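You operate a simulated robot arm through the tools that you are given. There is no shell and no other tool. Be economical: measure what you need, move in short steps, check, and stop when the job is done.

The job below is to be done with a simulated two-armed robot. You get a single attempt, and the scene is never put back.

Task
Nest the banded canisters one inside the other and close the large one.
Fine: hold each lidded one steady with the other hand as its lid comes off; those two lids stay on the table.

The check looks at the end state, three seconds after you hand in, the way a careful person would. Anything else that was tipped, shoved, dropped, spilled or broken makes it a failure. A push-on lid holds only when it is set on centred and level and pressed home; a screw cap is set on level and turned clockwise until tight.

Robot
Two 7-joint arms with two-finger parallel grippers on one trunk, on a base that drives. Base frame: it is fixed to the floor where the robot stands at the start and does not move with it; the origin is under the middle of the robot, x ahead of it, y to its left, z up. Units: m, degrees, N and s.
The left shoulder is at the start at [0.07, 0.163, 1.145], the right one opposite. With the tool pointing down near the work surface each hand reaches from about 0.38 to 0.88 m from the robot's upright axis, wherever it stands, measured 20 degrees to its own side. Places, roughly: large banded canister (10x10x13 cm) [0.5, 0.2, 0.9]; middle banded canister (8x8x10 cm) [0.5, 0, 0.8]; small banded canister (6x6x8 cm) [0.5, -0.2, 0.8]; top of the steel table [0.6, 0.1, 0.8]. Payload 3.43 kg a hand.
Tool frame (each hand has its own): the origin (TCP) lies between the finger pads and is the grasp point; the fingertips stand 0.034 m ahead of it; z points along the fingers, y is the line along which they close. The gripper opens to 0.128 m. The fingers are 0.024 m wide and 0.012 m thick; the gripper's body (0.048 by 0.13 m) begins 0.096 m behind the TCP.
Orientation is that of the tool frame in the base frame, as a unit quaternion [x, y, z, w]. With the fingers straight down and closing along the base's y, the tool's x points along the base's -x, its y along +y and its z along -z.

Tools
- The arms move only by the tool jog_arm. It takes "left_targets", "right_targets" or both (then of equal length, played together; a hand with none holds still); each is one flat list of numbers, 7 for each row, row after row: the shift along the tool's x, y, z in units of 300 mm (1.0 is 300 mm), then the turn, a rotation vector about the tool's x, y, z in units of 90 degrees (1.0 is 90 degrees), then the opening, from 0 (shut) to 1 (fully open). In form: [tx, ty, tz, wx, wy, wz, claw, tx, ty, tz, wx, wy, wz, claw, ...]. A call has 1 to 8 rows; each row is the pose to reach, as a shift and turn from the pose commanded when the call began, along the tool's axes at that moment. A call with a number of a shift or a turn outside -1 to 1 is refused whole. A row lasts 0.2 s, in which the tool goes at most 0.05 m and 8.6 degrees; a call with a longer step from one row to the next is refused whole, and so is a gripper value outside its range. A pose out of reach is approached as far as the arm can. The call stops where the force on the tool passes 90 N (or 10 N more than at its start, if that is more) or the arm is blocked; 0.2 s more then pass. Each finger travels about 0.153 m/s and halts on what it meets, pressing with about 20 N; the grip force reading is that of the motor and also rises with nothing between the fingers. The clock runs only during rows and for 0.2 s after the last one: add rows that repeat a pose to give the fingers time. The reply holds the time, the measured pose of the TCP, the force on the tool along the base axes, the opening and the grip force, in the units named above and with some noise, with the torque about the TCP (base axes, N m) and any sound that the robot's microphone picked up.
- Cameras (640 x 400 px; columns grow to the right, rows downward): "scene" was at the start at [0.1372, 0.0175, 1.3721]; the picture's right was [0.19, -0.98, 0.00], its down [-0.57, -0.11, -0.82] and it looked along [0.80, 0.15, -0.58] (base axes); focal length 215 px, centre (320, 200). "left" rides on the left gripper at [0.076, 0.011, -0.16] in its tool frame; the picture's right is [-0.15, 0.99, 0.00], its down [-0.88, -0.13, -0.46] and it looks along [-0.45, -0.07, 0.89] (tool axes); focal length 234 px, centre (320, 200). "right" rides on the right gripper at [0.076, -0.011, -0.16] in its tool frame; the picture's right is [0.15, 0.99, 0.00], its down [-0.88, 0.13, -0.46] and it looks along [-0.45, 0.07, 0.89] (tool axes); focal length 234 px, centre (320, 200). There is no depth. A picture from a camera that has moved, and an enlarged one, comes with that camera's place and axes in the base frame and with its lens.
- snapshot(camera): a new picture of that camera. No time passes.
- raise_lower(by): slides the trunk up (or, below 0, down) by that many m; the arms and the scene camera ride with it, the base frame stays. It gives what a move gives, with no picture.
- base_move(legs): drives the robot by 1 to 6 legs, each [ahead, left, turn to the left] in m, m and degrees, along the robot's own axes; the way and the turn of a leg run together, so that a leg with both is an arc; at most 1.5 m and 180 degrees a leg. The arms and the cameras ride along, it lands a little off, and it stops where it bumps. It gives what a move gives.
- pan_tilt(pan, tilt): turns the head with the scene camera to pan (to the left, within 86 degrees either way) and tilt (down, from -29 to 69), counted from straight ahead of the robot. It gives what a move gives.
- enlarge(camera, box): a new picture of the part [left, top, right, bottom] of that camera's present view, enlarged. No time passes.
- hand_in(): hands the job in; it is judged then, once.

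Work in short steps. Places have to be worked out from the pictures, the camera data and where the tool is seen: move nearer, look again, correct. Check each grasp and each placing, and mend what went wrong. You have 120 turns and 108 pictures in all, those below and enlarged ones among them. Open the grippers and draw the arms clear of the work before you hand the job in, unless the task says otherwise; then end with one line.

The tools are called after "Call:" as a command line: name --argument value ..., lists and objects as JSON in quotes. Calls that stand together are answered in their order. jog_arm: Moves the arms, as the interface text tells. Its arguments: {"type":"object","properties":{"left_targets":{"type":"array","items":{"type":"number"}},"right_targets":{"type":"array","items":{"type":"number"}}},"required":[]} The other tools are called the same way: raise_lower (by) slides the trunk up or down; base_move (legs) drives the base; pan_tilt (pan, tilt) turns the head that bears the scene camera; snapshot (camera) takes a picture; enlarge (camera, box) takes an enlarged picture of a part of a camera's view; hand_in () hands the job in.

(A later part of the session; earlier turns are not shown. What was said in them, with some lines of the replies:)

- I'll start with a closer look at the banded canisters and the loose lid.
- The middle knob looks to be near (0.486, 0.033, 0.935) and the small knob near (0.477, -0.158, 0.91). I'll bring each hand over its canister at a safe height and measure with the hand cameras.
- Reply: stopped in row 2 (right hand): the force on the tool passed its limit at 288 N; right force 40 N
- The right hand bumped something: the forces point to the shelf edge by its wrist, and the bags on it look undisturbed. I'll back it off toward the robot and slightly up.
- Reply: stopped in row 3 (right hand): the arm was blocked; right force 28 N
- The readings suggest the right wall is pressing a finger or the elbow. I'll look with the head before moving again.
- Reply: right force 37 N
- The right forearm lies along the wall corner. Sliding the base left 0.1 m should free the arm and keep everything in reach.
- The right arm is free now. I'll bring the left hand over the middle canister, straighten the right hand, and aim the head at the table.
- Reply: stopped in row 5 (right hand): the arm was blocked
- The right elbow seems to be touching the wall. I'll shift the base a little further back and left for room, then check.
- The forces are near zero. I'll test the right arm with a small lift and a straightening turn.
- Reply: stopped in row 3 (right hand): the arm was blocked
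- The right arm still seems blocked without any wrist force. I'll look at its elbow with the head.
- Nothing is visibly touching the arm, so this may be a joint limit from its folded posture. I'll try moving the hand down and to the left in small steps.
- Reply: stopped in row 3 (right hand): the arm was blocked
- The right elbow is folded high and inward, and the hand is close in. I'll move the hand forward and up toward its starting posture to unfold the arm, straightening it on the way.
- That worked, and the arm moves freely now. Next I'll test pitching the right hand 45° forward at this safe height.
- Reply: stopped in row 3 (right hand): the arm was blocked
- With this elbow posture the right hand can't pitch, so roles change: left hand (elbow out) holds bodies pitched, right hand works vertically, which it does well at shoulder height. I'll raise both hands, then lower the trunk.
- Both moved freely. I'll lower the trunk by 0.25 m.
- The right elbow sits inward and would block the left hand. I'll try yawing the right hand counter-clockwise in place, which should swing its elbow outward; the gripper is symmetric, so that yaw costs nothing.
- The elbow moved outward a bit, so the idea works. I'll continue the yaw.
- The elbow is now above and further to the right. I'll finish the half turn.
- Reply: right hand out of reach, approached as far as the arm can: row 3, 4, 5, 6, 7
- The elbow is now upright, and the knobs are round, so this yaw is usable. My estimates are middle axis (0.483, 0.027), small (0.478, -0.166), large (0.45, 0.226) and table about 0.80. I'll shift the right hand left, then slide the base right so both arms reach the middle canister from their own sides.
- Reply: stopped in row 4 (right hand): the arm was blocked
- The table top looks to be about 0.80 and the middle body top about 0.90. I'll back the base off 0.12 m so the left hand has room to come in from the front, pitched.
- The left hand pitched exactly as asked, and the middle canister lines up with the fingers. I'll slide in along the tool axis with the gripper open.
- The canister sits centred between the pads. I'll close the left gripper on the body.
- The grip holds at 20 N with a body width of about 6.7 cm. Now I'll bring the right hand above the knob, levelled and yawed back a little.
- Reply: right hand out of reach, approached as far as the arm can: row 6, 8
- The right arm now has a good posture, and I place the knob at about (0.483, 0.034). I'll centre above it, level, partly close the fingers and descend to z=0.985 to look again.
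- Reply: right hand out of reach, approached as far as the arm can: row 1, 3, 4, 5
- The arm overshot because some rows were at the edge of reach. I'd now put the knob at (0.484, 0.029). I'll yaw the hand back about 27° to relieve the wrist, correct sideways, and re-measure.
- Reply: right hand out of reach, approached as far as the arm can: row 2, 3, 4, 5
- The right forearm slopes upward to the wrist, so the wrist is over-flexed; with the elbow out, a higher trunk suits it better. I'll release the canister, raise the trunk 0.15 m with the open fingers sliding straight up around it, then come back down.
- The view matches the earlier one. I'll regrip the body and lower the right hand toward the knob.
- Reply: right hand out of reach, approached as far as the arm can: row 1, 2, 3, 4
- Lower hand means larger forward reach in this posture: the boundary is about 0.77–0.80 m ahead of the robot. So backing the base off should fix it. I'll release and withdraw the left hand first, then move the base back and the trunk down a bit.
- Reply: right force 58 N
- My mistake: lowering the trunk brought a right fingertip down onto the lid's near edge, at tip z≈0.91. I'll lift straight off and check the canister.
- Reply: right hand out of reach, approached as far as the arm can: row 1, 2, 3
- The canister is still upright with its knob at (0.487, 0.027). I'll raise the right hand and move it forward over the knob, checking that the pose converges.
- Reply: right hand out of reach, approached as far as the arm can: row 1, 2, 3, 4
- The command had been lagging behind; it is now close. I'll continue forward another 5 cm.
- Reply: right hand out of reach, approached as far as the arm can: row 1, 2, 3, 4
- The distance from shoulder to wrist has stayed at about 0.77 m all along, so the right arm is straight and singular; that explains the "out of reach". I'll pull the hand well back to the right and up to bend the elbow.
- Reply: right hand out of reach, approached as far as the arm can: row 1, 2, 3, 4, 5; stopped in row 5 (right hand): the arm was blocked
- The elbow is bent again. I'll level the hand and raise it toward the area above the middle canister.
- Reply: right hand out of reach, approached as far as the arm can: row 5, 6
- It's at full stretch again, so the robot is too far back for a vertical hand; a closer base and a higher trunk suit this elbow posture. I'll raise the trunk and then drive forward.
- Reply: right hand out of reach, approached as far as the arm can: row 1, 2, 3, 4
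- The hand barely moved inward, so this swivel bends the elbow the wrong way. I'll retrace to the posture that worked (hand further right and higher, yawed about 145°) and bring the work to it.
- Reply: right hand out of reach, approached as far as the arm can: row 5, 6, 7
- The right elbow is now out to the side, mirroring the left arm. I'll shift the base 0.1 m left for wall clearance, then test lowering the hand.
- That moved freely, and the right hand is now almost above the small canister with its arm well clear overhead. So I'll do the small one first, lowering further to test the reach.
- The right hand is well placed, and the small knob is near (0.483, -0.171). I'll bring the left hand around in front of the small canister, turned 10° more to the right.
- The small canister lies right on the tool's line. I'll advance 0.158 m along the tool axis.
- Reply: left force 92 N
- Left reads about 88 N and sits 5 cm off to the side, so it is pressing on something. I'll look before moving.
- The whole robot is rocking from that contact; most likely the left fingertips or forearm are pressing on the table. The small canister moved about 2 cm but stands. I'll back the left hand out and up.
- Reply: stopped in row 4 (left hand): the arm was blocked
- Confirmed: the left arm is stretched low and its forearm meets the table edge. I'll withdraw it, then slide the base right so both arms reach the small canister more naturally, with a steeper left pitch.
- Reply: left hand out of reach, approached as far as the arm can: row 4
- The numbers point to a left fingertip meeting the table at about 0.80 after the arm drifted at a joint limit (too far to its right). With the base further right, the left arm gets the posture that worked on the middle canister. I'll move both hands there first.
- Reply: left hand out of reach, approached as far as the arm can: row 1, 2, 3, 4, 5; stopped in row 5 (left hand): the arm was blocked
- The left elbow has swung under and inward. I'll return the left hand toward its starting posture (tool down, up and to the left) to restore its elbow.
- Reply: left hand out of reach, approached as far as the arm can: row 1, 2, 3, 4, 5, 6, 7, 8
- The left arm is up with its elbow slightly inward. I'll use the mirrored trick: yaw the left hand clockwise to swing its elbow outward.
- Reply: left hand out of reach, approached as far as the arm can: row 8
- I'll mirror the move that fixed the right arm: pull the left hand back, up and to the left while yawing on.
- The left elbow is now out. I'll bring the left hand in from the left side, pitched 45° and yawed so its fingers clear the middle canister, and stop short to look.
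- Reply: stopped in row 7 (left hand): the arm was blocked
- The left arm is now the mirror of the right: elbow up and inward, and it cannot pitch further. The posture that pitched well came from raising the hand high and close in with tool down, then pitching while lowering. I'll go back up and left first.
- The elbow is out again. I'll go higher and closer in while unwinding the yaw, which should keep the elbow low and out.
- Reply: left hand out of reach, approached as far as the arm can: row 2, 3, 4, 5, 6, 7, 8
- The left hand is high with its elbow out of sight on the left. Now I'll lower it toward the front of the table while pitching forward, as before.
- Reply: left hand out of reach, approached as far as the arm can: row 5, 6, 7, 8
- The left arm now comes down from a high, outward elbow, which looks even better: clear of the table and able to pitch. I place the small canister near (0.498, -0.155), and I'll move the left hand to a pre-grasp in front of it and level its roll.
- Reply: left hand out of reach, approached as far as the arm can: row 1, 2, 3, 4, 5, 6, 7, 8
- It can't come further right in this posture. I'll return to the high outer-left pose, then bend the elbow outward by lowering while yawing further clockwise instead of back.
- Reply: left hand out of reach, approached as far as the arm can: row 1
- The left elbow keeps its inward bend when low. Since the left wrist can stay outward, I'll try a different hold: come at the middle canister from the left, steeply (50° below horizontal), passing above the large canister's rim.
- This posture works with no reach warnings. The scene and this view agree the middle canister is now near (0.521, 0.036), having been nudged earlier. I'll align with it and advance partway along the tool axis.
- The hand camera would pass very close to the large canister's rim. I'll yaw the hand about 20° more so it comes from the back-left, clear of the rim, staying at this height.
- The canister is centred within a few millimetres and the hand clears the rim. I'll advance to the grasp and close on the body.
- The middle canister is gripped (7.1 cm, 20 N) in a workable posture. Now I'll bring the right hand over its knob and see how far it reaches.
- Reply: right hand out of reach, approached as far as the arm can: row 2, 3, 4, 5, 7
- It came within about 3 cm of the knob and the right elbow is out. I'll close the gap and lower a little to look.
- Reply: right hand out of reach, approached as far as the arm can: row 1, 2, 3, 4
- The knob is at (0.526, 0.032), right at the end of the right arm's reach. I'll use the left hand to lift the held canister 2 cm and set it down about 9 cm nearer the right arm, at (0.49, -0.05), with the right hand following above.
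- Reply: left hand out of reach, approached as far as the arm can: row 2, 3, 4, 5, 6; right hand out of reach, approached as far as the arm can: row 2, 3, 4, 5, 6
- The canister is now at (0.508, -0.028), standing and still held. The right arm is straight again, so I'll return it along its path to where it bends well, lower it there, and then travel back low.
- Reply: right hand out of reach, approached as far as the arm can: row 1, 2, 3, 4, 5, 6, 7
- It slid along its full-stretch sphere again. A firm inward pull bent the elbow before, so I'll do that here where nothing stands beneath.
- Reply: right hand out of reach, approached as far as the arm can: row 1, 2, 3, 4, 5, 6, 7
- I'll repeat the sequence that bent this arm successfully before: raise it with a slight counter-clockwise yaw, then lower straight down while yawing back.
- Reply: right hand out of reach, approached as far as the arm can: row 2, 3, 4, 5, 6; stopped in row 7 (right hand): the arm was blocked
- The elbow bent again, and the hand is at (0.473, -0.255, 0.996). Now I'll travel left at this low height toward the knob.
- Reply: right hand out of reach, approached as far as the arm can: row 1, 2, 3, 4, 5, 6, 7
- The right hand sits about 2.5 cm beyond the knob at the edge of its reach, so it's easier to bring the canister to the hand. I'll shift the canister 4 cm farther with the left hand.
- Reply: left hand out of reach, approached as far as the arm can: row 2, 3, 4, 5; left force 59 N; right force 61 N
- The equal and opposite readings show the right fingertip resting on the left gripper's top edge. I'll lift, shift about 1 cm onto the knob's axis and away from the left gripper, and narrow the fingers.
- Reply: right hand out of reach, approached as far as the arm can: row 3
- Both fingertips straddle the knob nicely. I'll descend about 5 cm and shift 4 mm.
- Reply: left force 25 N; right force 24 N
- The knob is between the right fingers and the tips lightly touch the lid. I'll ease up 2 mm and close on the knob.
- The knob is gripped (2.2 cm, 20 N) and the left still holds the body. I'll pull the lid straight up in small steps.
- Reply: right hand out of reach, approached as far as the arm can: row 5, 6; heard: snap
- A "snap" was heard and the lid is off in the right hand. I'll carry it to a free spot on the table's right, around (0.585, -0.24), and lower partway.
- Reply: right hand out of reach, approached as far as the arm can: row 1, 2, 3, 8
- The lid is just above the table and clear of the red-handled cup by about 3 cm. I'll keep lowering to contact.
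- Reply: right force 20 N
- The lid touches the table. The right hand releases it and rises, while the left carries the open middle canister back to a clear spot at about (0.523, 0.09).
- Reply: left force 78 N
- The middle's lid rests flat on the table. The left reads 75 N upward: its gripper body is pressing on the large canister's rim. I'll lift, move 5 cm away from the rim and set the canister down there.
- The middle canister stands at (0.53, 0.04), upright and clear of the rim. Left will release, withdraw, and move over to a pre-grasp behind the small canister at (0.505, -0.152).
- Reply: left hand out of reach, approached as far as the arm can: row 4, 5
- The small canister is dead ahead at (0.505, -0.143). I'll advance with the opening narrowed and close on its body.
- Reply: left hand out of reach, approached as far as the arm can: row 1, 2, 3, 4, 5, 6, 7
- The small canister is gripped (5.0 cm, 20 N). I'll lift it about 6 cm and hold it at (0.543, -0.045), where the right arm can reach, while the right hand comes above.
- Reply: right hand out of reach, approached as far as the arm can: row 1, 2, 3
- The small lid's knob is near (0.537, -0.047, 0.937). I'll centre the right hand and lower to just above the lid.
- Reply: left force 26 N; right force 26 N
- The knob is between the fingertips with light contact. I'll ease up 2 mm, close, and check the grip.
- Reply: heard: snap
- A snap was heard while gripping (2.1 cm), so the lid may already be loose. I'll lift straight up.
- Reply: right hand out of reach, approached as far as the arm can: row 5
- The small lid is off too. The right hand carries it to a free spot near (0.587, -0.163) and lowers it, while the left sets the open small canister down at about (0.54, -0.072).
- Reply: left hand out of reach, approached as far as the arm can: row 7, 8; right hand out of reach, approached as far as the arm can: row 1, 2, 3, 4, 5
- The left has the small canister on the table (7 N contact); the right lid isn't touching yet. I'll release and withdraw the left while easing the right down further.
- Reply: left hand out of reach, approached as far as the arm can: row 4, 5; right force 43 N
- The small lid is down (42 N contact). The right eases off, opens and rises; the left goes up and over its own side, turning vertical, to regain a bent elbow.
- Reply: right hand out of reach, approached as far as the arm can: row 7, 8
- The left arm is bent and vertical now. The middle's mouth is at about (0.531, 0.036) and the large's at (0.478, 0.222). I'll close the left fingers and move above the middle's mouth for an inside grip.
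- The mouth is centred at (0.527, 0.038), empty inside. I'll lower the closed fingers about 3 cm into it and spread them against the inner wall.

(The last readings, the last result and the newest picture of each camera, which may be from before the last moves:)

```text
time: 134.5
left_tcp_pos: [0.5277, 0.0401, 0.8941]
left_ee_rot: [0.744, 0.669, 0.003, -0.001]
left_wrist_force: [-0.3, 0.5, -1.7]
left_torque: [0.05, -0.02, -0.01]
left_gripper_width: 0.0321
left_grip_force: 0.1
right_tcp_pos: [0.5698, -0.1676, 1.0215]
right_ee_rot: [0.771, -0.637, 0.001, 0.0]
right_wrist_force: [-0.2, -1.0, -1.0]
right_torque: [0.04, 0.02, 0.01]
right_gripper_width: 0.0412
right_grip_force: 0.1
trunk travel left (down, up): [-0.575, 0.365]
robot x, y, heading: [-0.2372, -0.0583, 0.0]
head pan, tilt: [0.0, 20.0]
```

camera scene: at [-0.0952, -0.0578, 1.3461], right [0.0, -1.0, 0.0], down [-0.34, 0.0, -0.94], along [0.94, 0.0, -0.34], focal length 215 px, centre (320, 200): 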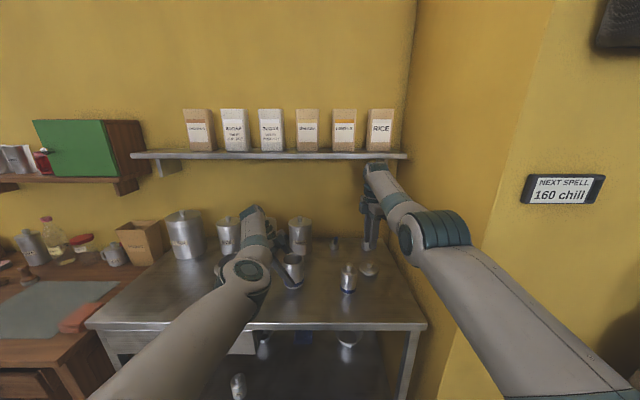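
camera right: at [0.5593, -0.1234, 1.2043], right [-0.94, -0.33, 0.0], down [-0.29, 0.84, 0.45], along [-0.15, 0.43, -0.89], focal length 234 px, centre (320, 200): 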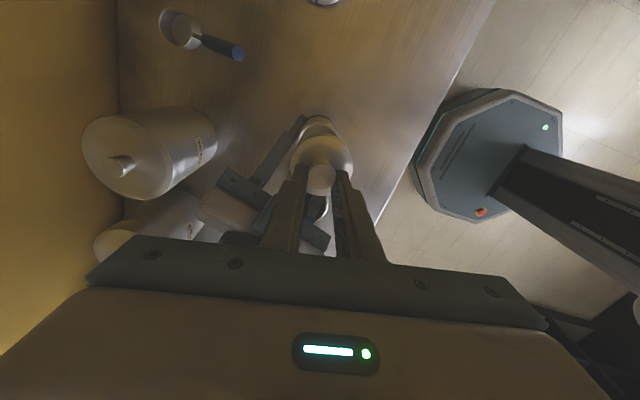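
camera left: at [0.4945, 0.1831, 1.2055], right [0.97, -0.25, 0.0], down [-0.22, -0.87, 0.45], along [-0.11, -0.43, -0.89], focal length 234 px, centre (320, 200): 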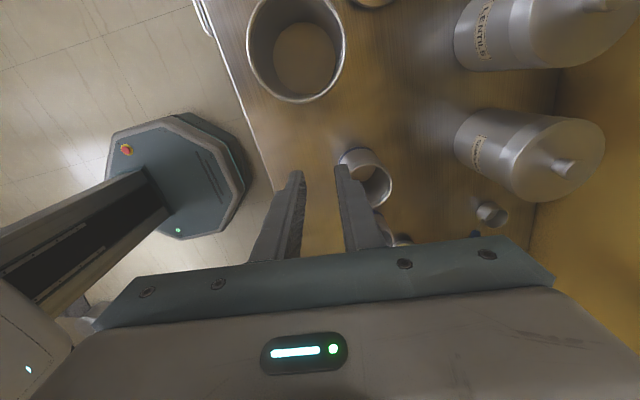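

The fingers stopped against the inner wall at 3.2 cm. I'll lift with outward pressure and carry it over the large canister, then check.

Call:
jog_arm --left_targets '[0, 0, -0.05, 0, 0, 0, 1, 0, 0, -0.2, 0, 0, 0, 1, 0, 0, -0.36, 0, 0, 0, 1, 0, 0, -0.52, 0, 0, 0, 1, 0.147, -0.057, -0.52, 0, 0, 0, 1, 0.294, -0.115, -0.52, 0, 0, 0, 1, 0.44, -0.172, -0.52, 0, 0, 0, 1, 0.587, -0.23, -0.52, 0, 0, 0, 1]'

Call:
snapshot --camera "left"

```text
time: 136.3
left_tcp_pos: [0.4755, 0.2222, 1.0517]
left_ee_rot: [0.744, 0.669, 0.003, -0.002]
left_wrist_force: [-0.1, 0.3, -2.2]
left_torque: [-0.01, -0.02, 0.0]
left_gripper_width: 0.0335
left_grip_force: 0.1
right_tcp_pos: [0.5692, -0.1653, 1.024]
right_ee_rot: [0.771, -0.637, 0.001, 0.0]
right_wrist_force: [-0.5, -0.4, 0.3]
right_torque: [-0.05, 0.0, 0.05]
right_gripper_width: 0.0412
right_grip_force: 0.1
trunk travel left (down, up): [-0.575, 0.365]
robot x, y, heading: [-0.2375, -0.0595, -0.1]
head pan, tilt: [0.0, 20.0]
```

```text
5 pictures are left
camera left: at [0.4936, 0.2959, 1.2132], right [0.97, -0.25, 0.0], down [-0.22, -0.86, 0.45], along [-0.11, -0.44, -0.89], focal length 234 px, centre (320, 200)
```

left: 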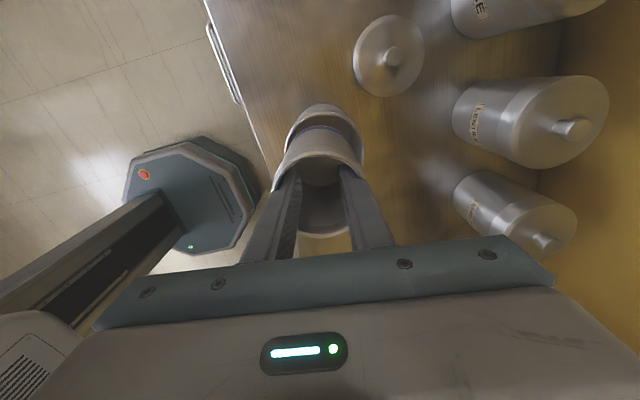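

The middle canister is firmly held over the large mouth. By my estimate it is off-centre by under 1 cm, within clearance, so I'll correct 4–5 mm and lower just past the rim, checking force.

Call:
jog_arm --left_targets '[0.015, 0.012, 0.03, 0, 0, 0, 1, 0.015, 0.012, 0.08, 0, 0, 0, 1, 0.015, 0.012, 0.12, 0, 0, 0, 1, 0.015, 0.012, 0.16, 0, 0, 0, 1]'

```text
time: 137.3
left_tcp_pos: [0.4821, 0.2261, 1.0028]
left_ee_rot: [0.743, 0.669, 0.004, -0.003]
left_wrist_force: [0.6, -0.4, -1.7]
left_torque: [-0.04, -0.02, -0.03]
left_gripper_width: 0.0338
left_grip_force: 0.1
right_tcp_pos: [0.5711, -0.1676, 1.0213]
right_ee_rot: [0.77, -0.638, 0.001, -0.001]
right_wrist_force: [-0.4, 0.8, 0.1]
right_torque: [-0.02, 0.0, 0.02]
right_gripper_width: 0.0409
right_grip_force: 0.0
trunk travel left (down, up): [-0.575, 0.365]
robot x, y, heading: [-0.238, -0.0602, 0.2]
head pan, tilt: [0.0, 20.0]
```

There's no contact force with the base already below the rim. I'll keep lowering to the bottom.

Call:
jog_arm --left_targets '[0, 0, 0.1, 0, 0, 0, 1, 0, 0, 0.2, 0, 0, 0, 1, 0, 0, 0.29, 0, 0, 0, 1, 0, 0, 0.33, 0, 0, 0, 1, 0, 0, 0.35, 0, 0, 0, 1, 0, 0, 0.35, 0, 0, 0, 1]'

```text
time: 138.7
left_tcp_pos: [0.4816, 0.2268, 0.8994]
left_ee_rot: [0.744, 0.668, 0.003, -0.003]
left_wrist_force: [0.7, 0.2, -1.4]
left_torque: [-0.03, 0.01, -0.02]
left_gripper_width: 0.034
left_grip_force: 0.1
right_tcp_pos: [0.5699, -0.1682, 1.0226]
right_ee_rot: [0.77, -0.638, 0.002, 0.001]
right_wrist_force: [-0.4, -0.3, 0.5]
right_torque: [0.0, -0.03, -0.03]
right_gripper_width: 0.0409
right_grip_force: 0.1
trunk travel left (down, up): [-0.575, 0.365]
robot x, y, heading: [-0.2419, -0.059, 0.5]
head pan, tilt: [0.0, 20.0]
```

The base is within a few millimetres of the bottom. I'll lower 3 mm more, close the fingers to release, and rise straight out.

Call:
jog_arm --left_targets '[0, 0, 0.01, 0, 0, 0, 1, 0, 0, 0.01, 0, 0, 0, 0.15, 0, 0, 0.01, 0, 0, 0, 0.08, 0, 0, -0.1, 0, 0, 0, 0.08, 0, 0, -0.25, 0, 0, 0, 0.08, 0, 0, -0.4, 0, 0, 0, 0.08, 0, 0, -0.5, 0, 0, 0, 0.08]'

```text
time: 140.3
left_tcp_pos: [0.4811, 0.2248, 1.05]
left_ee_rot: [0.744, 0.669, 0.004, -0.002]
left_wrist_force: [0.5, -0.2, 0.1]
left_torque: [-0.02, -0.05, -0.02]
left_gripper_width: 0.0101
left_grip_force: 0.0
right_tcp_pos: [0.5704, -0.1685, 1.0221]
right_ee_rot: [0.77, -0.638, 0.001, 0.0]
right_wrist_force: [0.1, -0.6, 0.4]
right_torque: [-0.01, -0.01, -0.01]
right_gripper_width: 0.0414
right_grip_force: 0.1
trunk travel left (down, up): [-0.575, 0.365]
robot x, y, heading: [-0.2387, -0.0617, 0.2]
head pan, tilt: [0.0, 20.0]
```

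The load is gone from the wrist: the middle canister stands inside the large one. Now I'll move the right hand aside and bring the left, fingers fully closed, above the small canister near (0.537, -0.073).

Call:
jog_arm --left_targets '[-0.137, 0.041, 0, 0, 0, 0, 0, -0.274, 0.083, 0, 0, 0, 0, 0, -0.41, 0.124, 0, 0, 0, 0, 0, -0.547, 0.165, 0, 0, 0, 0, 0, -0.684, 0.206, 0.05, 0, 0, 0, 0, -0.82, 0.248, 0.1, 0, 0, 0, 0, -0.957, 0.289, 0.15, 0, 0, 0, 0, -0.957, 0.289, 0.15, 0, 0, 0, 0]' --right_targets '[0.14, 0.026, -0.08, 0, 0, 0, 0.32, 0.28, 0.053, -0.167, 0, 0, 0, 0.32, 0.28, 0.053, -0.167, 0, 0, 0, 0.32, 0.28, 0.053, -0.167, 0, 0, 0, 0.32, 0.28, 0.053, -0.167, 0, 0, 0, 0.32, 0.28, 0.053, -0.167, 0, 0, 0, 0.32, 0.28, 0.053, -0.167, 0, 0, 0, 0.32, 0.28, 0.053, -0.167, 0, 0, 0, 0.32]'

Call:
enlarge --camera "left" --box '[200, 80, 440, 230]'

```text
refused: row 2 steps farther than a row can; nothing moved
```

```text
2.67 times, centred on (320, 155) of left
camera zoom: at [0.4981, 0.2975, 1.2111], right [0.97, -0.25, 0.0], down [-0.22, -0.87, 0.45], along [-0.11, -0.43, -0.89], focal length 624 px, centre (320, 320)
```

zoom: 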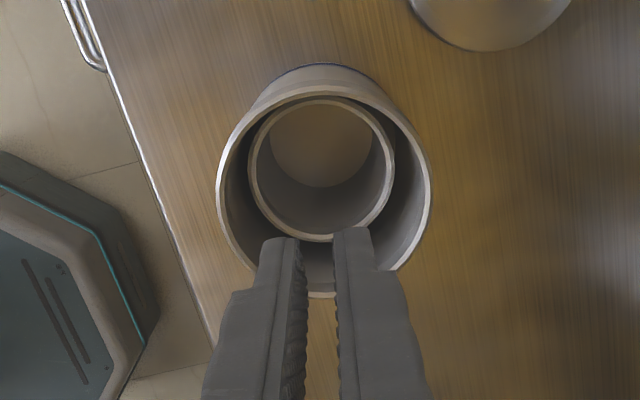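

The refused call was only a step-size slip; the view usefully confirms the nesting, with the large centred at (0.480, 0.222). I'll repeat the move in smaller steps.

Call:
jog_arm --left_targets '[-0.137, 0.041, 0, 0, 0, 0, 0, -0.274, 0.083, 0, 0, 0, 0, 0, -0.41, 0.124, 0, 0, 0, 0, 0, -0.547, 0.165, 0, 0, 0, 0, 0, -0.684, 0.206, 0.05, 0, 0, 0, 0, -0.82, 0.248, 0.1, 0, 0, 0, 0, -0.957, 0.289, 0.15, 0, 0, 0, 0, -0.957, 0.289, 0.15, 0, 0, 0, 0]' --right_targets '[0.1, 0.02, -0.06, 0, 0, 0, 0.32, 0.2, 0.04, -0.12, 0, 0, 0, 0.32, 0.28, 0.053, -0.167, 0, 0, 0, 0.32, 0.28, 0.053, -0.167, 0, 0, 0, 0.32, 0.28, 0.053, -0.167, 0, 0, 0, 0.32, 0.28, 0.053, -0.167, 0, 0, 0, 0.32, 0.28, 0.053, -0.167, 0, 0, 0, 0.32, 0.28, 0.053, -0.167, 0, 0, 0, 0.32]'

Call:
enlarge --camera "left" --box '[200, 80, 440, 230]'

```text
time: 142.1
left_tcp_pos: [0.5378, -0.0671, 1.003]
left_ee_rot: [0.744, 0.668, 0.003, -0.002]
left_wrist_force: [0.5, 0.5, -0.1]
left_torque: [-0.04, 0.02, 0.03]
left_gripper_width: 0.0001
left_grip_force: 20.2
right_tcp_pos: [0.5693, -0.251, 1.0718]
right_ee_rot: [0.771, -0.637, 0.002, 0.001]
right_wrist_force: [0.3, -0.2, 0.1]
right_torque: [-0.05, 0.03, -0.01]
right_gripper_width: 0.0413
right_grip_force: 0.1
trunk travel left (down, up): [-0.575, 0.365]
robot x, y, heading: [-0.2409, -0.0574, 0.3]
head pan, tilt: [0.0, 20.0]
```

```text
2.67 times, centred on (320, 155) of left
camera zoom: at [0.5555, 0.0066, 1.1633], right [0.97, -0.25, 0.0], down [-0.22, -0.87, 0.45], along [-0.11, -0.43, -0.89], focal length 624 px, centre (320, 320)
```

zoom: 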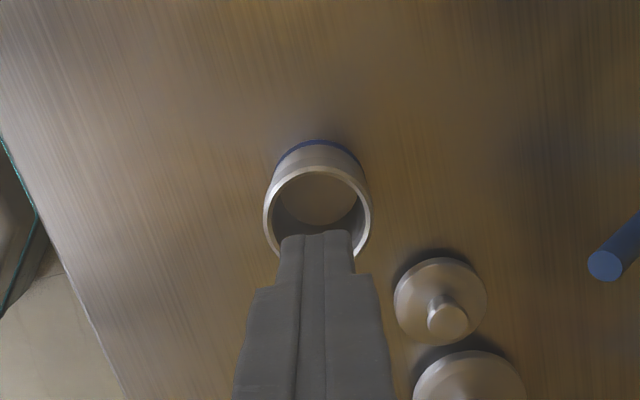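

The small's mouth is at about (0.533, -0.077). I'll correct and lower the closed fingers about 2.5 cm inside.

Call:
jog_arm --left_targets '[-0.033, -0.013, 0.05, 0, 0, 0, 0, -0.033, -0.013, 0.13, 0, 0, 0, 0, -0.033, -0.013, 0.22, 0, 0, 0, 0, -0.033, -0.013, 0.28, 0, 0, 0, 0, -0.033, -0.013, 0.34, 0, 0, 0, 0, -0.033, -0.013, 0.397, 0, 0, 0, 0, -0.033, -0.013, 0.397, 0, 0, 0, 0]'

```text
time: 143.7
left_tcp_pos: [0.5318, -0.0775, 0.8836]
left_ee_rot: [0.743, 0.669, 0.004, -0.002]
left_wrist_force: [1.1, 0.0, -0.7]
left_torque: [0.02, 0.03, 0.03]
left_gripper_width: 0.0002
left_grip_force: 20.1
right_tcp_pos: [0.5694, -0.2542, 1.0714]
right_ee_rot: [0.771, -0.637, 0.0, 0.0]
right_wrist_force: [-0.7, 0.1, 0.4]
right_torque: [0.01, -0.03, 0.01]
right_gripper_width: 0.0412
right_grip_force: 0.0
trunk travel left (down, up): [-0.575, 0.365]
robot x, y, heading: [-0.2408, -0.0609, 0.0]
head pan, tilt: [0.0, 20.0]
```

There was no contact on the way in. I'll spread the fingers against the wall and lift.

Call:
jog_arm --left_targets '[0, 0, 0, 0, 0, 0, 0.3, 0, 0, 0, 0, 0, 0, 0.6, 0, 0, 0, 0, 0, 0, 1, 0, 0, -0.1, 0, 0, 0, 1, 0, 0, -0.25, 0, 0, 0, 1, 0, 0, -0.4, 0, 0, 0, 1, 0, 0, -0.55, 0, 0, 0, 1]'

```text
time: 145.3
left_tcp_pos: [0.5278, -0.0764, 1.048]
left_ee_rot: [0.744, 0.668, 0.005, -0.002]
left_wrist_force: [-0.8, 0.4, -0.5]
left_torque: [-0.02, -0.01, -0.01]
left_gripper_width: 0.0152
left_grip_force: 0.1
left hand out of reach, approached as far as the arm can: row 7
right_tcp_pos: [0.568, -0.2563, 1.0738]
right_ee_rot: [0.77, -0.638, 0.001, -0.001]
right_wrist_force: [-1.5, 0.4, 0.2]
right_torque: [-0.01, -0.04, 0.0]
right_gripper_width: 0.041
right_grip_force: 0.1
trunk travel left (down, up): [-0.575, 0.365]
robot x, y, heading: [-0.24, -0.0624, 0.3]
head pan, tilt: [0.0, 20.0]
```

The fingers hold at 1.5 cm against the small's inner wall. I'll carry it over the nested canisters at (0.481, 0.227).

Call:
jog_arm --left_targets '[0.141, -0.037, 0, 0, 0, 0, 1, 0.282, -0.075, 0, 0, 0, 0, 1, 0.423, -0.112, 0, 0, 0, 0, 1, 0.564, -0.149, 0, 0, 0, 0, 1, 0.705, -0.186, 0, 0, 0, 0, 1, 0.846, -0.224, 0, 0, 0, 0, 1, 0.987, -0.261, 0, 0, 0, 0, 1, 0.987, -0.261, 0, 0, 0, 0, 1]'

Call:
enlarge --camera "left" --box '[200, 80, 440, 230]'

```text
time: 147.1
left_tcp_pos: [0.482, 0.226, 1.0484]
left_ee_rot: [0.744, 0.668, 0.005, -0.003]
left_wrist_force: [0.8, -0.7, -0.6]
left_torque: [0.01, 0.02, 0.02]
left_gripper_width: 0.0153
left_grip_force: 0.1
right_tcp_pos: [0.5688, -0.2552, 1.071]
right_ee_rot: [0.77, -0.638, 0.0, -0.002]
right_wrist_force: [0.0, -0.7, -0.6]
right_torque: [0.02, -0.02, -0.01]
right_gripper_width: 0.041
right_grip_force: 0.1
trunk travel left (down, up): [-0.575, 0.365]
robot x, y, heading: [-0.2395, -0.0597, 0.3]
head pan, tilt: [0.0, 20.0]
```

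```text
2.67 times, centred on (320, 155) of left
camera zoom: at [0.4994, 0.2993, 1.2096], right [0.97, -0.25, 0.0], down [-0.23, -0.87, 0.45], along [-0.11, -0.43, -0.89], focal length 624 px, centre (320, 320)
```

zoom: 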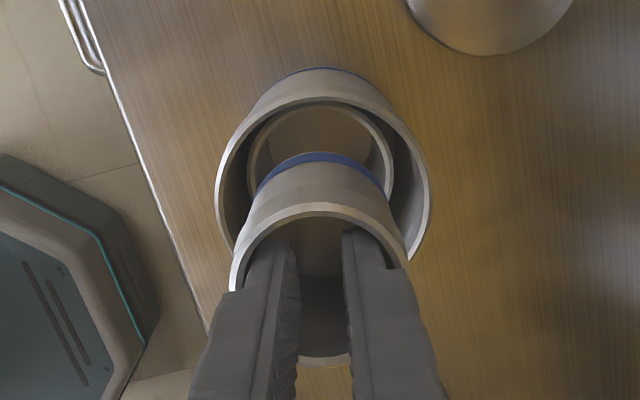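

It's well aligned over the middle's mouth. I'll lower past the inner rim and check the force.

Call:
jog_arm --left_targets '[0, 0, 0.1, 0, 0, 0, 1, 0, 0, 0.18, 0, 0, 0, 1, 0, 0, 0.24, 0, 0, 0, 1, 0, 0, 0.29, 0, 0, 0, 1, 0, 0, 0.29, 0, 0, 0, 1]'

```text
time: 148.3
left_tcp_pos: [0.4819, 0.2285, 0.9613]
left_ee_rot: [0.744, 0.669, 0.004, -0.002]
left_wrist_force: [-0.7, -1.0, -1.5]
left_torque: [0.03, 0.01, -0.03]
left_gripper_width: 0.0148
left_grip_force: 0.1
right_tcp_pos: [0.5678, -0.2546, 1.0733]
right_ee_rot: [0.771, -0.637, 0.002, -0.001]
right_wrist_force: [0.2, 0.0, 0.6]
right_torque: [0.01, -0.02, 0.03]
right_gripper_width: 0.0406
right_grip_force: 0.1
trunk travel left (down, up): [-0.575, 0.365]
robot x, y, heading: [-0.2395, -0.0599, 0.2]
head pan, tilt: [0.0, 20.0]
```

Clear. I'll keep lowering to the bottom.

Call:
jog_arm --left_targets '[0, 0, 0.1, 0, 0, 0, 1, 0, 0, 0.18, 0, 0, 0, 1, 0, 0, 0.215, 0, 0, 0, 1, 0, 0, 0.23, 0, 0, 0, 1, 0, 0, 0.24, 0, 0, 0, 1, 0, 0, 0.24, 0, 0, 0, 1]'

```text
time: 149.7
left_tcp_pos: [0.4814, 0.2275, 0.8902]
left_ee_rot: [0.744, 0.668, 0.003, -0.002]
left_wrist_force: [0.5, 0.6, -0.7]
left_torque: [-0.02, -0.02, -0.02]
left_gripper_width: 0.0154
left_grip_force: 0.0
right_tcp_pos: [0.5688, -0.2538, 1.0718]
right_ee_rot: [0.77, -0.638, 0.002, 0.0]
right_wrist_force: [-0.1, 0.0, 0.4]
right_torque: [0.0, -0.03, -0.01]
right_gripper_width: 0.041
right_grip_force: 0.0
trunk travel left (down, up): [-0.575, 0.365]
robot x, y, heading: [-0.2414, -0.0605, 0.3]
head pan, tilt: [0.0, 20.0]
```

I'll release the small canister and rise out. The loose lid at about (0.598, 0.299) is just out of left reach, so I'll also tuck the right hand up and back before moving the base a little forward.

Call:
jog_arm --left_targets '[0, 0, 0.008, 0, 0, 0, 1, 0, 0, 0.008, 0, 0, 0, 0.05, 0, 0, 0.008, 0, 0, 0, 0, 0, 0, -0.1, 0, 0, 0, 0, 0, 0, -0.25, 0, 0, 0, 0, 0, 0, -0.4, 0, 0, 0, 0, 0, 0, -0.55, 0, 0, 0, 0, 0, 0, -0.65, 0, 0, 0, 0]' --right_targets '[0, 0.02, -0.08, 0, 0, -0.02, 0.32, -0.02, 0.06, -0.17, 0, 0, -0.04, 0.32, -0.04, 0.11, -0.26, 0, 0, -0.07, 0.32, -0.06, 0.16, -0.36, 0, 0, -0.1, 0.32, -0.08, 0.2, -0.45, 0, 0, -0.13, 0.32, -0.1, 0.24, -0.54, 0, 0, -0.16, 0.32, -0.12, 0.283, -0.633, 0, 0, -0.18, 0.32, -0.12, 0.283, -0.633, 0, 0, -0.18, 0.32]'

Call:
base_move --legs '[[0.06, 0, 0]]'

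```text
time: 151.7
left_tcp_pos: [0.4823, 0.2275, 1.0857]
left_ee_rot: [0.744, 0.669, 0.004, -0.003]
left_wrist_force: [1.3, 0.2, -0.3]
left_torque: [0.03, 0.04, 0.01]
left_gripper_width: 0.0
left_grip_force: 20.0
right_tcp_pos: [0.5012, -0.1803, 1.2628]
right_ee_rot: [0.872, -0.485, 0.014, -0.067]
right_wrist_force: [0.3, 0.1, 0.4]
right_torque: [0.0, 0.03, -0.01]
right_gripper_width: 0.0409
right_grip_force: 0.2
right hand out of reach, approached as far as the arm can: row 1, 3, 4, 5, 6, 7
trunk travel left (down, up): [-0.575, 0.365]
robot x, y, heading: [-0.2426, -0.063, 0.1]
head pan, tilt: [0.0, 20.0]
stopped in row 8 (right hand): the arm was blocked; the commanded pose is now the measured one
```

```text
time: 152.7
left_tcp_pos: [0.5394, 0.2263, 1.0852]
left_ee_rot: [0.744, 0.668, 0.003, -0.002]
left_wrist_force: [0.0, 0.0, -0.7]
left_torque: [0.01, -0.01, -0.01]
left_gripper_width: 0.0
left_grip_force: 19.8
right_tcp_pos: [0.5583, -0.1799, 1.2637]
right_ee_rot: [0.872, -0.485, 0.015, -0.067]
right_wrist_force: [0.6, -0.2, -0.2]
right_torque: [-0.03, 0.02, 0.01]
right_gripper_width: 0.041
right_grip_force: 0.0
trunk travel left (down, up): [-0.575, 0.365]
robot x, y, heading: [-0.1835, -0.0569, 0.2]
head pan, tilt: [0.0, 20.0]
```

I'll now move the left hand above the loose lid, turning it about 66° so the gripper's narrow side faces the RICE canister behind.

Call:
jog_arm --left_targets '[0.032, 0.02, 0.03, 0, 0, -0.092, 0.4, 0.064, 0.041, 0.08, 0, 0, -0.183, 0.4, 0.096, 0.061, 0.13, 0, 0, -0.275, 0.4, 0.128, 0.082, 0.19, 0, 0, -0.367, 0.4, 0.16, 0.102, 0.25, 0, 0, -0.458, 0.4, 0.192, 0.122, 0.3, 0, 0, -0.55, 0.4, 0.224, 0.143, 0.36, 0, 0, -0.642, 0.4, 0.256, 0.163, 0.417, 0, 0, -0.733, 0.4]'

Call:
snapshot --camera "left"

```text
time: 154.5
left_tcp_pos: [0.598, 0.3008, 0.9598]
left_ee_rot: [0.258, 0.966, 0.004, 0.0]
left_wrist_force: [-0.1, -0.4, -0.1]
left_torque: [0.0, 0.02, -0.01]
left_gripper_width: 0.0515
left_grip_force: 0.0
right_tcp_pos: [0.5593, -0.1809, 1.262]
right_ee_rot: [0.872, -0.485, 0.013, -0.066]
right_wrist_force: [-0.2, 0.1, -0.8]
right_torque: [0.03, 0.0, -0.01]
right_gripper_width: 0.0413
right_grip_force: 0.1
trunk travel left (down, up): [-0.575, 0.365]
robot x, y, heading: [-0.1777, -0.0618, 0.4]
head pan, tilt: [0.0, 20.0]
```

```text
1 pictures are left
camera left: at [0.5363, 0.3462, 1.1211], right [0.62, 0.78, 0.01], down [0.7, -0.56, 0.45], along [0.36, -0.28, -0.89], focal length 234 px, centre (320, 200)
```

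left: 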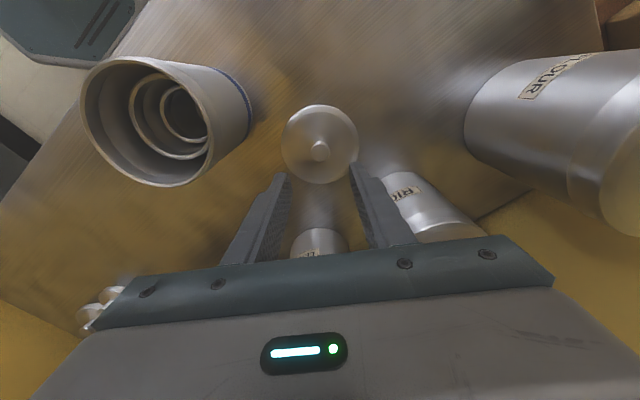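

The nest is clearly visible in the large canister, and the loose lid's knob is at about (0.596, 0.301). I'll lower onto it and close.

Call:
jog_arm --left_targets '[0.007, -0.004, 0.11, 0, 0, 0, 0.4, 0.007, -0.004, 0.22, 0, 0, 0, 0.4, 0.007, -0.004, 0.3, 0, 0, 0, 0.4, 0.007, -0.004, 0.337, 0, 0, 0, 0.4, 0.007, -0.004, 0.337, 0, 0, 0, 0.2, 0.007, -0.004, 0.337, 0, 0, 0, 0, 0.007, -0.004, 0.337, 0, 0, 0, 0]'

```text
time: 156.1
left_tcp_pos: [0.5951, 0.3003, 0.8597]
left_ee_rot: [0.26, 0.966, 0.005, 0.001]
left_wrist_force: [0.5, -0.4, 0.7]
left_torque: [-0.03, 0.03, 0.02]
left_gripper_width: 0.0227
left_grip_force: 19.6
right_tcp_pos: [0.559, -0.1797, 1.2624]
right_ee_rot: [0.872, -0.485, 0.014, -0.066]
right_wrist_force: [0.1, -0.4, -0.7]
right_torque: [-0.02, -0.01, 0.01]
right_gripper_width: 0.0409
right_grip_force: 0.0
trunk travel left (down, up): [-0.575, 0.365]
robot x, y, heading: [-0.1779, -0.0593, 0.2]
head pan, tilt: [0.0, 20.0]
```

The large lid's knob is gripped (2.3 cm, 20 N). I'll lift it and carry it above the large canister at (0.479, 0.222).

Call:
jog_arm --left_targets '[0, 0, -0.08, 0, 0, 0, 0, 0, 0, -0.23, 0, 0, 0, 0, 0, 0, -0.39, 0, 0, 0, 0, 0, 0, -0.55, 0, 0, 0, 0, 0.068, -0.14, -0.55, 0, 0, 0, 0, 0.136, -0.28, -0.55, 0, 0, 0, 0, 0.204, -0.419, -0.55, 0, 0, 0, 0, 0.204, -0.419, -0.55, 0, 0, 0, 0]'

```text
time: 157.9
left_tcp_pos: [0.4771, 0.2232, 1.0227]
left_ee_rot: [0.259, 0.966, 0.005, -0.001]
left_wrist_force: [0.3, 0.6, -0.1]
left_torque: [0.05, 0.03, 0.04]
left_gripper_width: 0.0225
left_grip_force: 19.8
right_tcp_pos: [0.5599, -0.179, 1.2631]
right_ee_rot: [0.872, -0.485, 0.014, -0.066]
right_wrist_force: [-0.1, 0.5, -0.7]
right_torque: [-0.02, 0.01, -0.02]
right_gripper_width: 0.041
right_grip_force: 0.1
trunk travel left (down, up): [-0.575, 0.365]
robot x, y, heading: [-0.1806, -0.0581, 0.2]
head pan, tilt: [0.0, 20.0]
```

It's in place above, with the lid bottom about 3 cm over the rim. I'll lower 2 cm and use my last picture to check centring.

Call:
jog_arm --left_targets '[-0.006, 0.001, 0.035, 0, 0, 0, 0, -0.006, 0.001, 0.07, 0, 0, 0, 0, -0.006, 0.001, 0.07, 0, 0, 0, 0]'

Call:
enlarge --camera "left" --box '[200, 80, 440, 230]'

```text
time: 158.7
left_tcp_pos: [0.4789, 0.22, 1.0028]
left_ee_rot: [0.26, 0.966, 0.005, 0.0]
left_wrist_force: [-0.1, -0.5, 0.9]
left_torque: [-0.01, -0.02, 0.03]
left_gripper_width: 0.0225
left_grip_force: 20.1
right_tcp_pos: [0.5598, -0.1805, 1.2628]
right_ee_rot: [0.872, -0.485, 0.015, -0.066]
right_wrist_force: [0.4, 0.4, 0.3]
right_torque: [-0.02, 0.02, 0.02]
right_gripper_width: 0.041
right_grip_force: 0.0
trunk travel left (down, up): [-0.575, 0.365]
robot x, y, heading: [-0.1796, -0.0595, 0.2]
head pan, tilt: [0.0, 20.0]
```

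```text
2.67 times, centred on (320, 155) of left
camera zoom: at [0.4175, 0.2673, 1.1632], right [0.62, 0.78, 0.01], down [0.69, -0.56, 0.45], along [0.36, -0.28, -0.89], focal length 624 px, centre (320, 320)
```

zoom: 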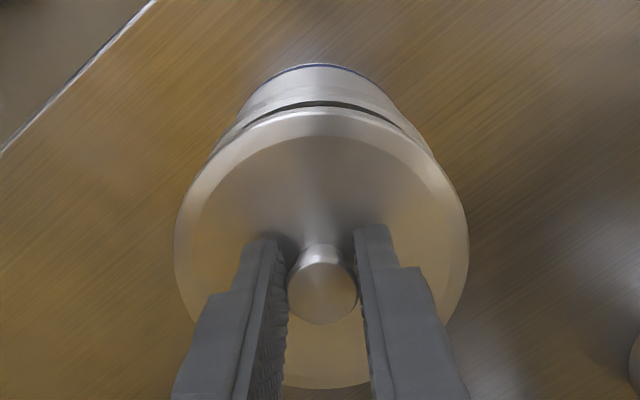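

By my reading the lid's columns align with the rim, but it should shift about 4 mm toward the camera side. I'll correct that and lower it onto the rim gently.

Call:
jog_arm --left_targets '[0.0123, 0, 0, 0, 0, 0, 0, 0.0123, 0, 0.02, 0, 0, 0, 0, 0.0123, 0, 0.04, 0, 0, 0, 0, 0.0123, 0, 0.055, 0, 0, 0, 0, 0.0123, 0, 0.065, 0, 0, 0, 0, 0.0123, 0, 0.065, 0, 0, 0, 0]'

```text
time: 160.1
left_tcp_pos: [0.478, 0.2225, 0.9834]
left_ee_rot: [0.26, 0.966, 0.005, 0.001]
left_wrist_force: [-0.5, -0.3, -0.7]
left_torque: [0.0, -0.02, -0.01]
left_gripper_width: 0.0226
left_grip_force: 20.0
right_tcp_pos: [0.5593, -0.1803, 1.2631]
right_ee_rot: [0.872, -0.485, 0.015, -0.067]
right_wrist_force: [0.9, -1.7, 0.5]
right_torque: [-0.01, 0.01, 0.02]
right_gripper_width: 0.0408
right_grip_force: 0.2
trunk travel left (down, up): [-0.575, 0.365]
robot x, y, heading: [-0.1811, -0.0592, 0.4]
head pan, tilt: [0.0, 20.0]
```

No contact yet at 0.983, so the skirt seems to be entering cleanly. I'll continue down in small steps.

Call:
jog_arm --left_targets '[0, 0, 0.01, 0, 0, 0, 0, 0, 0, 0.02, 0, 0, 0, 0, 0, 0, 0.03, 0, 0, 0, 0, 0, 0, 0.04, 0, 0, 0, 0, 0, 0, 0.04, 0, 0, 0, 0]'

```text
time: 161.3
left_tcp_pos: [0.4754, 0.2219, 0.9763]
left_ee_rot: [0.259, 0.966, 0.006, 0.004]
left_wrist_force: [10.7, 4.6, 38.9]
left_torque: [-0.3, -0.26, 0.12]
left_gripper_width: 0.0227
left_grip_force: 19.2
right_tcp_pos: [0.5566, -0.1816, 1.2648]
right_ee_rot: [0.872, -0.485, 0.016, -0.068]
right_wrist_force: [0.5, 0.3, 0.0]
right_torque: [0.0, 0.02, -0.01]
right_gripper_width: 0.0411
right_grip_force: 0.0
trunk travel left (down, up): [-0.575, 0.365]
robot x, y, heading: [-0.1805, -0.0571, -0.1]
head pan, tilt: [0.0, 20.0]
heard: snap
```

A snap at 39 N: the lid has seated. I'll press a little more to make sure it's home.

Call:
jog_arm --left_targets '[0, 0, 0.012, 0, 0, 0, 0, 0, 0, 0.025, 0, 0, 0, 0, 0, 0, 0.025, 0, 0, 0, 0]'

```text
time: 162.1
left_tcp_pos: [0.4757, 0.2211, 0.9756]
left_ee_rot: [0.259, 0.966, 0.005, 0.009]
left_wrist_force: [12.7, 10.0, 70.7]
left_torque: [0.23, 0.3, -0.06]
left_gripper_width: 0.0226
left_grip_force: 20.1
right_tcp_pos: [0.5541, -0.1813, 1.2662]
right_ee_rot: [0.872, -0.485, 0.016, -0.069]
right_wrist_force: [0.0, 0.5, 0.2]
right_torque: [-0.02, -0.03, 0.03]
right_gripper_width: 0.0409
right_grip_force: 0.1
trunk travel left (down, up): [-0.575, 0.365]
robot x, y, heading: [-0.1821, -0.0593, 0.2]
head pan, tilt: [0.0, 20.0]
```

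The lid is rigid at 71 N, fully home. I'll relax the press, open, and rise straight up clear of it.

Call:
jog_arm --left_targets '[0, 0, -0.035, 0, 0, 0, 0, 0, 0, -0.035, 0, 0, 0, 0.2, 0, 0, -0.035, 0, 0, 0, 0.4, 0, 0, -0.035, 0, 0, 0, 0.45, 0, 0, -0.15, 0, 0, 0, 0.45, 0, 0, -0.3, 0, 0, 0, 0.45, 0, 0, -0.46, 0, 0, 0, 0.45, 0, 0, -0.6, 0, 0, 0, 0.45]'

```text
time: 163.9
left_tcp_pos: [0.4768, 0.2209, 1.1449]
left_ee_rot: [0.259, 0.966, 0.005, 0.001]
left_wrist_force: [0.4, 0.1, -0.1]
left_torque: [0.01, 0.01, -0.03]
left_gripper_width: 0.0577
left_grip_force: 0.1
right_tcp_pos: [0.5576, -0.1804, 1.2623]
right_ee_rot: [0.872, -0.485, 0.015, -0.068]
right_wrist_force: [-0.1, -0.3, 0.5]
right_torque: [0.02, -0.01, 0.02]
right_gripper_width: 0.041
right_grip_force: 0.2
trunk travel left (down, up): [-0.575, 0.365]
robot x, y, heading: [-0.1788, -0.0607, 0.2]
head pan, tilt: [0.0, 20.0]
```

Released cleanly. I'll open both grippers fully and back the robot away from the table.

Call:
jog_arm --left_targets '[0, 0, -0.03, 0, 0, 0, 0.8, 0, 0, -0.03, 0, 0, 0, 1]' --right_targets '[0, 0, 0, 0, 0, 0, 0.7, 0, 0, 0, 0, 0, 0, 1]'

Call:
base_move --legs '[[-0.2, 0, 0]]'

```text
time: 164.5
left_tcp_pos: [0.4778, 0.221, 1.1531]
left_ee_rot: [0.26, 0.966, 0.004, 0.0]
left_wrist_force: [0.6, -0.2, 0.0]
left_torque: [0.02, -0.02, -0.01]
left_gripper_width: 0.128
left_grip_force: 0.0
right_tcp_pos: [0.5593, -0.1779, 1.2635]
right_ee_rot: [0.872, -0.485, 0.015, -0.067]
right_wrist_force: [-0.6, 0.7, -0.2]
right_torque: [-0.02, 0.01, 0.0]
right_gripper_width: 0.1279
right_grip_force: 0.0
trunk travel left (down, up): [-0.575, 0.365]
robot x, y, heading: [-0.1825, -0.059, 0.3]
head pan, tilt: [0.0, 20.0]
```

```text
time: 166.1
left_tcp_pos: [0.2778, 0.2208, 1.1524]
left_ee_rot: [0.259, 0.966, 0.004, 0.001]
left_wrist_force: [-1.2, -0.1, -0.2]
left_torque: [0.03, -0.02, -0.02]
left_gripper_width: 0.1277
left_grip_force: 0.1
right_tcp_pos: [0.3589, -0.1796, 1.2625]
right_ee_rot: [0.872, -0.485, 0.014, -0.066]
right_wrist_force: [-0.2, 0.6, -0.1]
right_torque: [-0.02, -0.01, -0.01]
right_gripper_width: 0.1279
right_grip_force: 0.1
trunk travel left (down, up): [-0.575, 0.365]
robot x, y, heading: [-0.3836, -0.0586, 0.3]
head pan, tilt: [0.0, 20.0]
```

The small canister is in the middle one, and that is in the large one with its lid snapped on. The two other lids are on the table, and both hands are open and clear, so I'm handing in.

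Call:
hand_in

```text
The job is handed in.
```

I nested the small canister in the middle one and that one in the large, then pressed the large lid on until it snapped. The other two lids came off with the other hand holding the canister and are on the table. I had no pictures left to check the end state, and my arms bumped the shelf and shifted the canisters a little along the way.
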